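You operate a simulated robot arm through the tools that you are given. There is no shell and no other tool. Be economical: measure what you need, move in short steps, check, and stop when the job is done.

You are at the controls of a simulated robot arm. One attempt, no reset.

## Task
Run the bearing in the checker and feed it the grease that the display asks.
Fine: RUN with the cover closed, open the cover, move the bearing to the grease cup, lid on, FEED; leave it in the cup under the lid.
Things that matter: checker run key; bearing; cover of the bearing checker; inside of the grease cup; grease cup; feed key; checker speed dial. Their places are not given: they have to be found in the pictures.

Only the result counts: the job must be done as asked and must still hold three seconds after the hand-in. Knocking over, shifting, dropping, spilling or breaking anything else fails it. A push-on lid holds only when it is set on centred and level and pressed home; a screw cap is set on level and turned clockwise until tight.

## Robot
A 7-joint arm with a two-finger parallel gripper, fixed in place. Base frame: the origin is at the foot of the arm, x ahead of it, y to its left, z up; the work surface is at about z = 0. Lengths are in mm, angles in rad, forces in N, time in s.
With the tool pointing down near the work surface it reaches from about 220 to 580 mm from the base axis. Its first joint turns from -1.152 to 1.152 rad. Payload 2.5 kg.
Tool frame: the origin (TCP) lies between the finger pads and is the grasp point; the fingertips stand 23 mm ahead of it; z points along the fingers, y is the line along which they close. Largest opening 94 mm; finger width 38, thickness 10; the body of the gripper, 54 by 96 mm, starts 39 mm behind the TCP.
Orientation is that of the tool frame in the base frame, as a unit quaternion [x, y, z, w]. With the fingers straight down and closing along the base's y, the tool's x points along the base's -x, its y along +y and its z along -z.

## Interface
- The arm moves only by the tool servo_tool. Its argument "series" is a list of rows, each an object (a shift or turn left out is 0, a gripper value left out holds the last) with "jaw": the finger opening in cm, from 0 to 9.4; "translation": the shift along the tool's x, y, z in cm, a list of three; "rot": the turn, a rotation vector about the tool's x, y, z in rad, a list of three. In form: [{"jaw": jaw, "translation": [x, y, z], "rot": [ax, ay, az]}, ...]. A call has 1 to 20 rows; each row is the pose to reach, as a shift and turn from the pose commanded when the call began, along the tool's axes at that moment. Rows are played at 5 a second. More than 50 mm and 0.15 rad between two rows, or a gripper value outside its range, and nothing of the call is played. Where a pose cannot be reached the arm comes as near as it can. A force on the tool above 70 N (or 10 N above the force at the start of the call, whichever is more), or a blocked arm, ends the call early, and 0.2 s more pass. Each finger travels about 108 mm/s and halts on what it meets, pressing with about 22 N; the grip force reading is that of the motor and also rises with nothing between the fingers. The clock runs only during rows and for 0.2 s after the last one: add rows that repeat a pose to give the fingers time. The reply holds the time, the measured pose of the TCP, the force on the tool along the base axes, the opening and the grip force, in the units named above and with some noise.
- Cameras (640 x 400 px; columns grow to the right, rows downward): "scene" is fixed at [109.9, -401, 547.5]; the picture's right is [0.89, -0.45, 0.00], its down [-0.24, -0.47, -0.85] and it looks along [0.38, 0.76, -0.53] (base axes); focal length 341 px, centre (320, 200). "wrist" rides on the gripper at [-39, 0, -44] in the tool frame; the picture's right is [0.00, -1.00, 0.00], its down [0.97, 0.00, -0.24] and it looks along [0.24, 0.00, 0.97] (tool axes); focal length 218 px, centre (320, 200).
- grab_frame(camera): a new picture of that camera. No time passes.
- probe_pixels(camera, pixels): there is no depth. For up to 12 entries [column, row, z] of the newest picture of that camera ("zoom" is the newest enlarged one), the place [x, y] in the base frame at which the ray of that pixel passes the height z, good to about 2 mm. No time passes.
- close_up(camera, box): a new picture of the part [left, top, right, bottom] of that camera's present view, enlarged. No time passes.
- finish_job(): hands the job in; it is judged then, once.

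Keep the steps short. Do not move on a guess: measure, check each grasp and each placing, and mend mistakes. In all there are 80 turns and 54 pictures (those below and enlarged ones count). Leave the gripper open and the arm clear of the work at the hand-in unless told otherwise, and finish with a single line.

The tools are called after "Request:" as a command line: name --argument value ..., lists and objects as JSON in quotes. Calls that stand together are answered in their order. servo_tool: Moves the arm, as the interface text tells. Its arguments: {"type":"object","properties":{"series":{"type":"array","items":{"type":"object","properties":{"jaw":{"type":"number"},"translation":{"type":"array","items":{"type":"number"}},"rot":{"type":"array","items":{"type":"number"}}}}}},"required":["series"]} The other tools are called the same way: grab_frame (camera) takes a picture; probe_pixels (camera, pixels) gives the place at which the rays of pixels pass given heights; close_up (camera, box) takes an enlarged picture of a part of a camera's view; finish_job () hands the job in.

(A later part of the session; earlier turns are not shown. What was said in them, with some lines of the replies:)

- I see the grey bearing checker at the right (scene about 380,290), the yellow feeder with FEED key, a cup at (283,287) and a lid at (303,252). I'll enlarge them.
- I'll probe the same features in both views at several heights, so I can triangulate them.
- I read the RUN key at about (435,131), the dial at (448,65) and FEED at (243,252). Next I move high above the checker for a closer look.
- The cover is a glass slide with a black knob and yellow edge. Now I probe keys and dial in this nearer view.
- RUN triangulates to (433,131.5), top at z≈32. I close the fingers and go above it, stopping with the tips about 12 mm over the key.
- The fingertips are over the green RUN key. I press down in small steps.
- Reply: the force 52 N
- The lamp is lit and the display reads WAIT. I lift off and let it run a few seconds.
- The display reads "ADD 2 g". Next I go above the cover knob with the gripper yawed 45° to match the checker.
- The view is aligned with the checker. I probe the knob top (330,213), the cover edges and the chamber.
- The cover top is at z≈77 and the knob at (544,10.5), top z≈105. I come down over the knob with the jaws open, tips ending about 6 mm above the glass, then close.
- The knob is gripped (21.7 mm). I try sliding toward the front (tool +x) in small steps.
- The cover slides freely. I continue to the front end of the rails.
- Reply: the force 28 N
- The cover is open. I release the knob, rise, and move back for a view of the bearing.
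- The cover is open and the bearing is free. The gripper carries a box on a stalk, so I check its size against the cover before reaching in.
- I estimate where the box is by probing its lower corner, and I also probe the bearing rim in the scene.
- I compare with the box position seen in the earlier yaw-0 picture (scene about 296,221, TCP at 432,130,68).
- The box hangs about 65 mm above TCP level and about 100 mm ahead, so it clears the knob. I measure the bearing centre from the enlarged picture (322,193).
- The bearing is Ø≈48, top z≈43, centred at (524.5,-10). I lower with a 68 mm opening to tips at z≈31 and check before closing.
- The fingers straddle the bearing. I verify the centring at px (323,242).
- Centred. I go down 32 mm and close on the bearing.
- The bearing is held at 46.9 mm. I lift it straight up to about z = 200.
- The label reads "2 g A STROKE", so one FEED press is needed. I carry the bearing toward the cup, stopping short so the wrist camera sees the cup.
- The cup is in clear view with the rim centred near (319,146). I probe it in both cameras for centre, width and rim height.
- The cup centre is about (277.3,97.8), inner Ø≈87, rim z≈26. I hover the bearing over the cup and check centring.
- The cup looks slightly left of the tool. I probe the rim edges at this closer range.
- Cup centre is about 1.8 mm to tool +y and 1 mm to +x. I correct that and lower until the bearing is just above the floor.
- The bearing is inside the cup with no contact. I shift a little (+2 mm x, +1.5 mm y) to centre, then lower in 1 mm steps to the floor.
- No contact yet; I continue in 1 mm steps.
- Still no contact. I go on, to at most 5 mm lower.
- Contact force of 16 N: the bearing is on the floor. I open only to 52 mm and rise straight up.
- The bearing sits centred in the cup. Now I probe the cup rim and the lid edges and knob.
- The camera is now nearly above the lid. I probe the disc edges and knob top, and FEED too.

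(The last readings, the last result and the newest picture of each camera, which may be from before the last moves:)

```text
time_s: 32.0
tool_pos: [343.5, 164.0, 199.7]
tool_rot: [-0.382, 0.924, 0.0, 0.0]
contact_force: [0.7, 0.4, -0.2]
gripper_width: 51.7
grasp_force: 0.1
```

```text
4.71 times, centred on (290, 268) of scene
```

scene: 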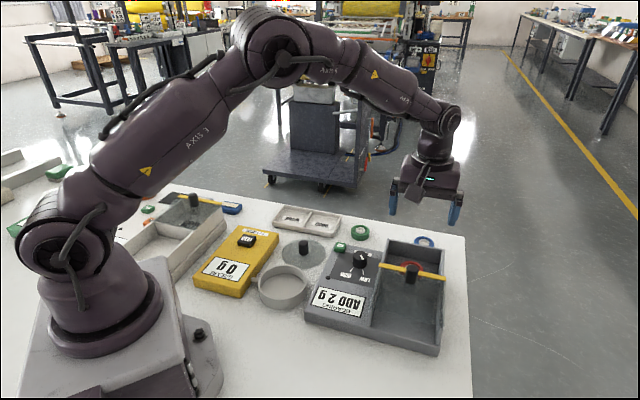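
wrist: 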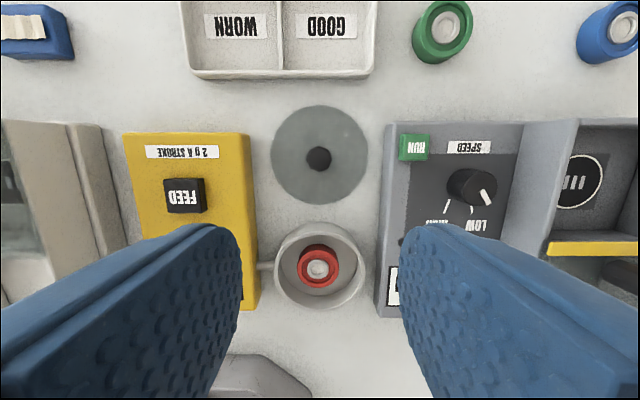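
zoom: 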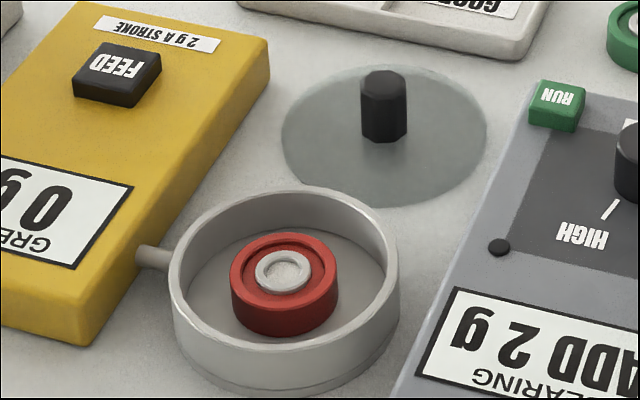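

The lid centre and knob are at (364.8,185.3). I lower over the knob to tips about 8 mm above the table and close.

Request:
servo_tool --series '[{"jaw": 5.2, "translation": [-3.01, 0, 3]}, {"translation": [-3.01, 0, 7]}, {"translation": [-3.01, 0, 11]}, {"translation": [-3.01, 0, 15]}, {"translation": [-3.01, 0, 16.8]}, {"translation": [-3.01, 0, 16.8]}, {"translation": [-3.01, 0, 16.8], "jaw": 1}, {"translation": [-3.01, 0, 16.8]}, {"translation": [-3.01, 0, 16.8]}]'

Request:
grab_frame --camera "wrist"

```text
time_s: 34.0
tool_pos: [364.0, 184.3, 32.0]
tool_rot: [-0.383, 0.924, 0.001, -0.001]
contact_force: [-0.8, -0.4, -0.4]
gripper_width: 23.1
grasp_force: 21.8
```

```text
12 pictures are left
```

wrist: 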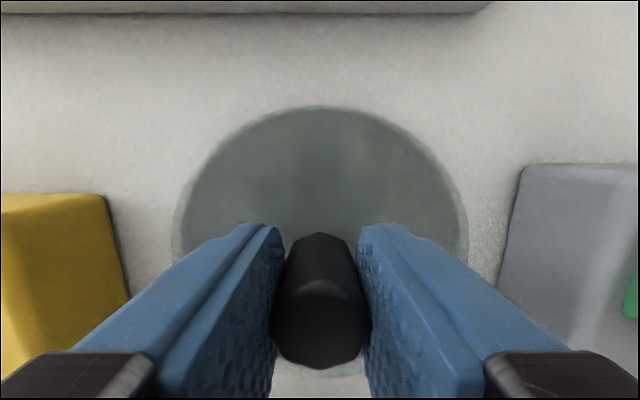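

The knob is held at 23 mm. I lift the lid and carry it 123.5 mm to over the cup, staying above the rim.

Request:
servo_tool --series '[{"jaw": 1, "translation": [0, 0, -1]}, {"translation": [0, 0, -3]}, {"translation": [0, 0, -6]}, {"translation": [3, 0, -6]}, {"translation": [6, 0, -6]}, {"translation": [9, 0, -6]}, {"translation": [12.35, 0.02, -6]}, {"translation": [12.35, 0.02, -6]}, {"translation": [12.35, 0.02, -4.5]}, {"translation": [12.35, 0.02, -4.5]}]'

Request:
grab_frame --camera "wrist"

Request:
close_up --camera "scene" --box '[230, 220, 340, 310]'

```text
time_s: 36.2
tool_pos: [275.4, 97.7, 76.8]
tool_rot: [-0.384, 0.923, -0.001, 0.0]
contact_force: [-0.6, -0.6, -0.5]
gripper_width: 22.8
grasp_force: 22.1
```

```text
11 pictures are left
```

wrist: 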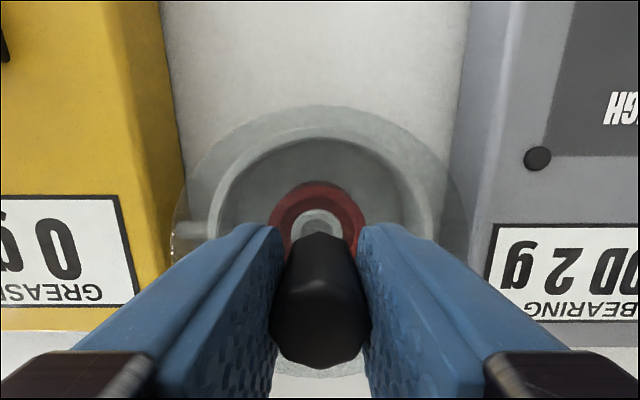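

```text
4.44 times, centred on (285, 265) of scene
```

zoom: 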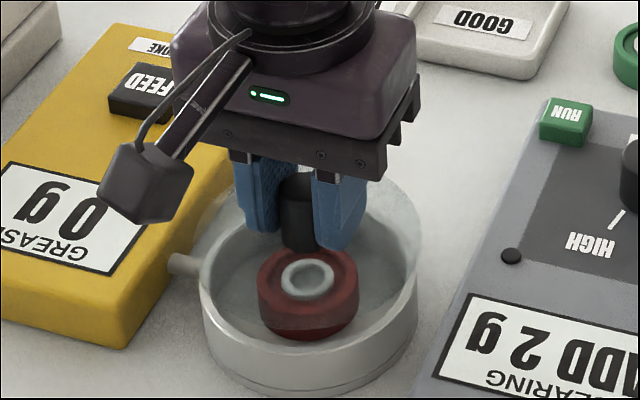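

Through the glass I see the cup rim. I zoom in to compare centres.

Request:
close_up --camera "wrist" --box '[160, 90, 480, 290]'

```text
2.00 times, centred on (320, 190) of wrist
```

zoom: 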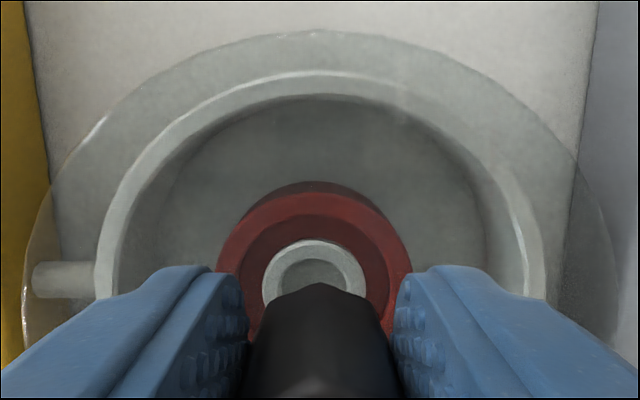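

Sideways is aligned; fore/aft the cup may be 1–3 mm toward tool +x. I shift +1.5 mm and lower to just above the rim, where parallax is small, and look again.

Request:
servo_tool --series '[{"jaw": 1, "translation": [0.15, 0, 0.5]}, {"translation": [0.15, 0, 1.1]}, {"translation": [0.15, 0, 1.6]}, {"translation": [0.15, 0, 1.6]}]'

Request:
close_up --camera "wrist" --box '[160, 90, 480, 290]'

Request:
close_up --camera "scene" --box '[240, 240, 330, 310]'

```text
time_s: 37.2
tool_pos: [275.1, 96.1, 61.3]
tool_rot: [-0.383, 0.924, 0.0, 0.001]
contact_force: [-5.5, 2.7, 21.7]
gripper_width: 23.0
grasp_force: 22.0
```

```text
2.00 times, centred on (320, 190) of wrist
```

zoom: 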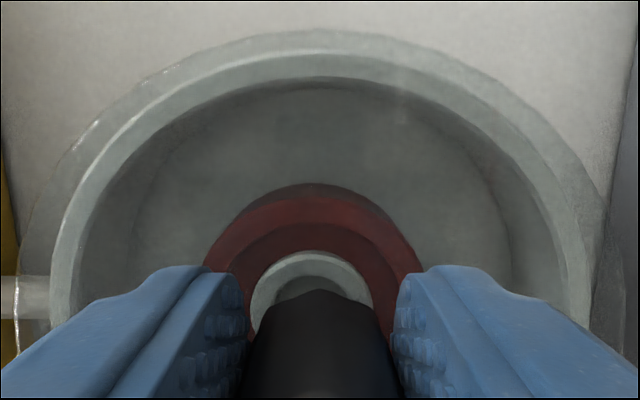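

```text
5.71 times, centred on (285, 275) of scene
```

zoom: 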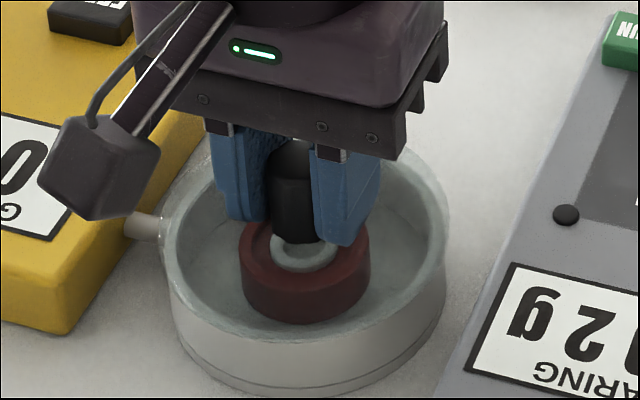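

Lid overhang is even at the back and sides, so it is concentric. It touches the rim at TCP z 61. I press down in small steps.

Request:
servo_tool --series '[{"jaw": 1, "translation": [0, 0, 0.1]}, {"translation": [0, 0, 0.2]}, {"translation": [0, 0, 0.3]}, {"translation": [0, 0, 0.4]}, {"translation": [0, 0, 0.5]}, {"translation": [0, 0, 0.6]}]'

```text
time_s: 37.8
tool_pos: [274.6, 95.6, 58.9]
tool_rot: [-0.383, 0.924, 0.0, 0.001]
contact_force: [-2.9, -1.3, 10.0]
gripper_width: 22.8
grasp_force: 22.4
stopped in row 3: the force on the tool passed its limit (the readings are from after the stop); the commanded pose is now the measured one
```

The lid went down 2.4 mm with force over the limit. I release, rise, and inspect.

Request:
servo_tool --series '[{"jaw": 5, "translation": [0, 0, 0]}, {"translation": [0, 0, 0]}, {"translation": [0, 0, -2]}, {"translation": [0, 0, -6]}, {"translation": [0, 0, -10]}, {"translation": [2, 0, -14]}, {"translation": [4, 0, -14]}, {"translation": [4, 0, -14]}]'

Request:
close_up --camera "scene" --box '[240, 240, 330, 310]'

Request:
grab_frame --camera "wrist"

```text
time_s: 39.6
tool_pos: [247.1, 66.6, 199.3]
tool_rot: [-0.383, 0.924, 0.0, 0.0]
contact_force: [0.5, -0.1, -0.8]
gripper_width: 49.7
grasp_force: 0.0
```

```text
5.71 times, centred on (285, 275) of scene
```

zoom: 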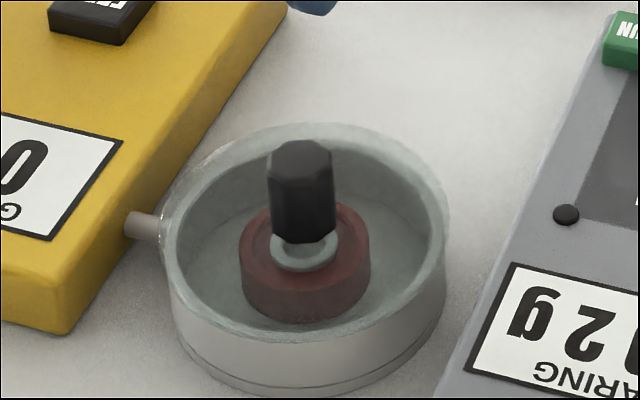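

```text
5 pictures are left
```

wrist: 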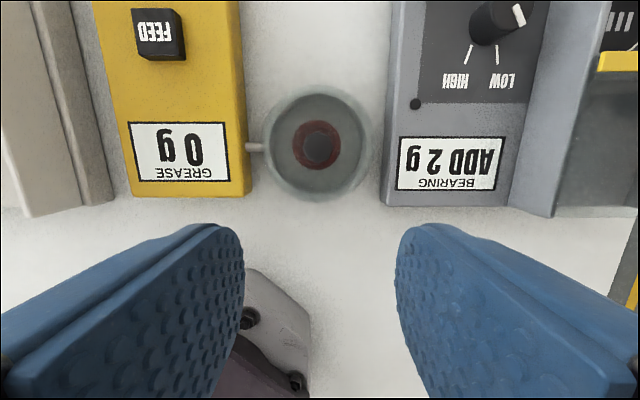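

The lid looks level and centred. To be sure it is home, I close the fingers and press on the knob top.

Request:
servo_tool --series '[{"jaw": 0, "translation": [-2, 0, 3]}, {"translation": [-4, 0, 6]}, {"translation": [-4, 0, 10]}, {"translation": [-4, 0, 11]}, {"translation": [-4, 0, 11.3]}, {"translation": [-4, 0, 11.5]}, {"translation": [-4, 0, 11.7]}, {"translation": [-4, 0, 11.8]}, {"translation": [-4, 0, 11.9]}, {"translation": [-4, 0, 12.0]}, {"translation": [-4, 0, 12.1]}]'

```text
time_s: 40.8
tool_pos: [275.2, 95.1, 89.7]
tool_rot: [-0.383, 0.924, -0.002, 0.001]
contact_force: [-4.8, -1.1, 15.3]
gripper_width: 0.2
grasp_force: 21.8
stopped in row 5: the force on the tool passed its limit (the readings are from after the stop); the commanded pose is now the measured one
```

Contact on the knob top at TCP z≈90. I press once more slowly from here.

Request:
servo_tool --series '[{"translation": [0, 0, 0.03]}, {"translation": [0, 0, 0.06]}, {"translation": [0, 0, 0.1]}, {"translation": [0, 0, 0.14]}, {"translation": [0, 0, 0.18]}, {"translation": [0, 0, 0.22]}, {"translation": [0, 0, 0.26]}]'

```text
time_s: 41.8
tool_pos: [274.9, 95.3, 89.5]
tool_rot: [-0.382, 0.924, -0.002, 0.001]
contact_force: [-4.8, -1.0, 16.3]
gripper_width: 0.2
grasp_force: 21.6
stopped in row 5: the force on the tool passed its limit (the readings are from after the stop); the commanded pose is now the measured one
```

The lid does not move under 70 N: it is home. Next I rise and move the closed fingers over FEED at about (247.5,251), tips staying above it.

Request:
servo_tool --series '[{"jaw": 0, "translation": [0, 0, -4]}, {"translation": [-2, 3, -6]}, {"translation": [-4, 6, -6]}, {"translation": [-6, 9, -6]}, {"translation": [-8, 12, -6]}, {"translation": [-9.07, 12.95, -5]}, {"translation": [-9.07, 12.95, -1]}, {"translation": [-9.07, 12.95, 1]}, {"translation": [-9.07, 12.95, 1]}]'

Request:
close_up --camera "scene" --box '[190, 190, 330, 310]'

```text
time_s: 43.8
tool_pos: [246.7, 251.4, 78.5]
tool_rot: [-0.383, 0.924, -0.001, 0.001]
contact_force: [-0.4, -0.1, 0.1]
gripper_width: 0.1
grasp_force: 22.1
```

```text
3.33 times, centred on (260, 250) of scene
```

zoom: 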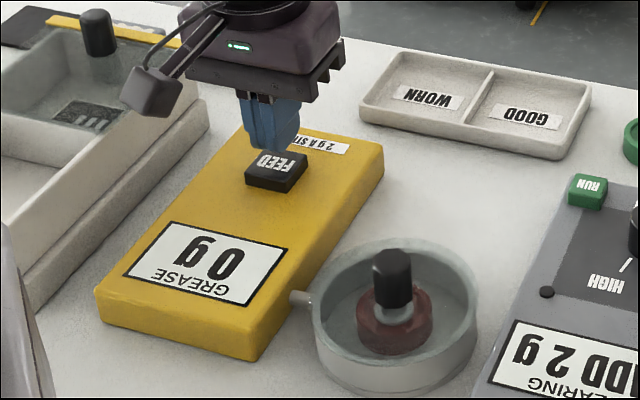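

The tips are right above FEED. I press once, slowly.

Request:
servo_tool --series '[{"translation": [0, 0, 0.6]}, {"translation": [0, 0, 0.9]}, {"translation": [0, 0, 1.1]}, {"translation": [0, 0, 1.3]}, {"translation": [0, 0, 1.45]}]'

Request:
close_up --camera "scene" --box '[190, 190, 330, 310]'

```text
time_s: 45.0
tool_pos: [247.2, 252.0, 63.9]
tool_rot: [-0.383, 0.924, -0.002, 0.001]
contact_force: [-0.4, -0.1, 0.6]
gripper_width: 0.0
grasp_force: 21.9
```

```text
3.33 times, centred on (260, 250) of scene
```

zoom: 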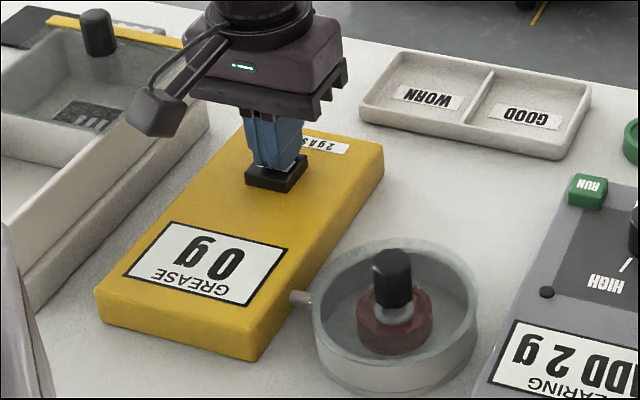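

No force yet; the tips are right at the key. I continue down a few mm.

Request:
servo_tool --series '[{"translation": [0, 0, 0.1]}, {"translation": [0, 0, 0.2]}, {"translation": [0, 0, 0.3]}]'

```text
time_s: 45.8
tool_pos: [246.3, 251.3, 61.7]
tool_rot: [-0.383, 0.924, -0.001, 0.001]
contact_force: [1.1, -0.1, 2.6]
gripper_width: 0.0
grasp_force: 22.6
```

Touching now (2.6 N). I press on in small steps.

Request:
servo_tool --series '[{"translation": [0, 0, 0.1]}, {"translation": [0, 0, 0.2]}, {"translation": [0, 0, 0.3]}]'

```text
time_s: 46.6
tool_pos: [248.1, 252.8, 58.9]
tool_rot: [-0.383, 0.924, -0.001, 0.002]
contact_force: [1.4, 1.4, 4.8]
gripper_width: 0.0
grasp_force: 21.9
```

Request:
servo_tool --series '[{"translation": [0, 0, 0.1]}, {"translation": [0, 0, 0.2]}, {"translation": [0, 0, 0.25]}]'

Request:
close_up --camera "scene" --box '[190, 190, 330, 310]'

```text
time_s: 47.4
tool_pos: [247.9, 251.8, 56.3]
tool_rot: [-0.382, 0.924, -0.001, 0.002]
contact_force: [0.0, -0.3, 9.6]
gripper_width: 0.1
grasp_force: 22.1
```

```text
3.33 times, centred on (260, 250) of scene
```

zoom: 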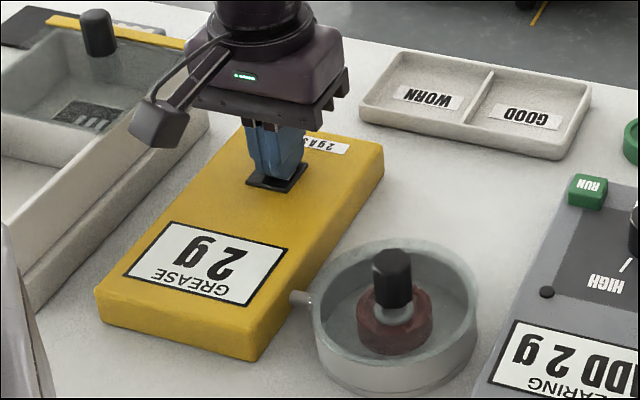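

The display now reads 2 g, so one stroke was fed. I rise straight up, open the gripper and clear the work.

Request:
servo_tool --series '[{"jaw": 0, "translation": [0, 0, -3]}, {"translation": [0, 0, -7]}, {"translation": [0, 0, -11]}, {"translation": [0, 0, -15]}, {"translation": [0, 0, -19], "jaw": 9}, {"translation": [0, 0, -22]}, {"translation": [0, 0, -22]}, {"translation": [0, 0, -22]}]'

Request:
close_up --camera "scene" --box '[190, 200, 450, 360]'

```text
time_s: 49.2
tool_pos: [245.9, 252.7, 275.6]
tool_rot: [-0.383, 0.924, -0.001, 0.001]
contact_force: [-0.7, -0.1, 0.2]
gripper_width: 90.0
grasp_force: 0.1
```

```text
2.46 times, centred on (320, 280) of scene
```

zoom: 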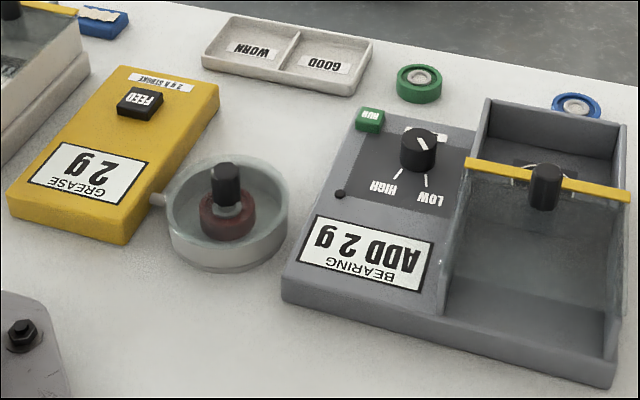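

The feeder reads 2 g, matching ADD 2 g. The bearing is in the cup under the level lid, and the arm is clear with the gripper open. I hand in.

Request:
finish_job

```text
The job is handed in.
```

I ran the bearing in the checker with its cover closed, moved it to the grease cup, pressed the lid home and fed the 2 g the display asked for with one FEED stroke; the job is handed in.
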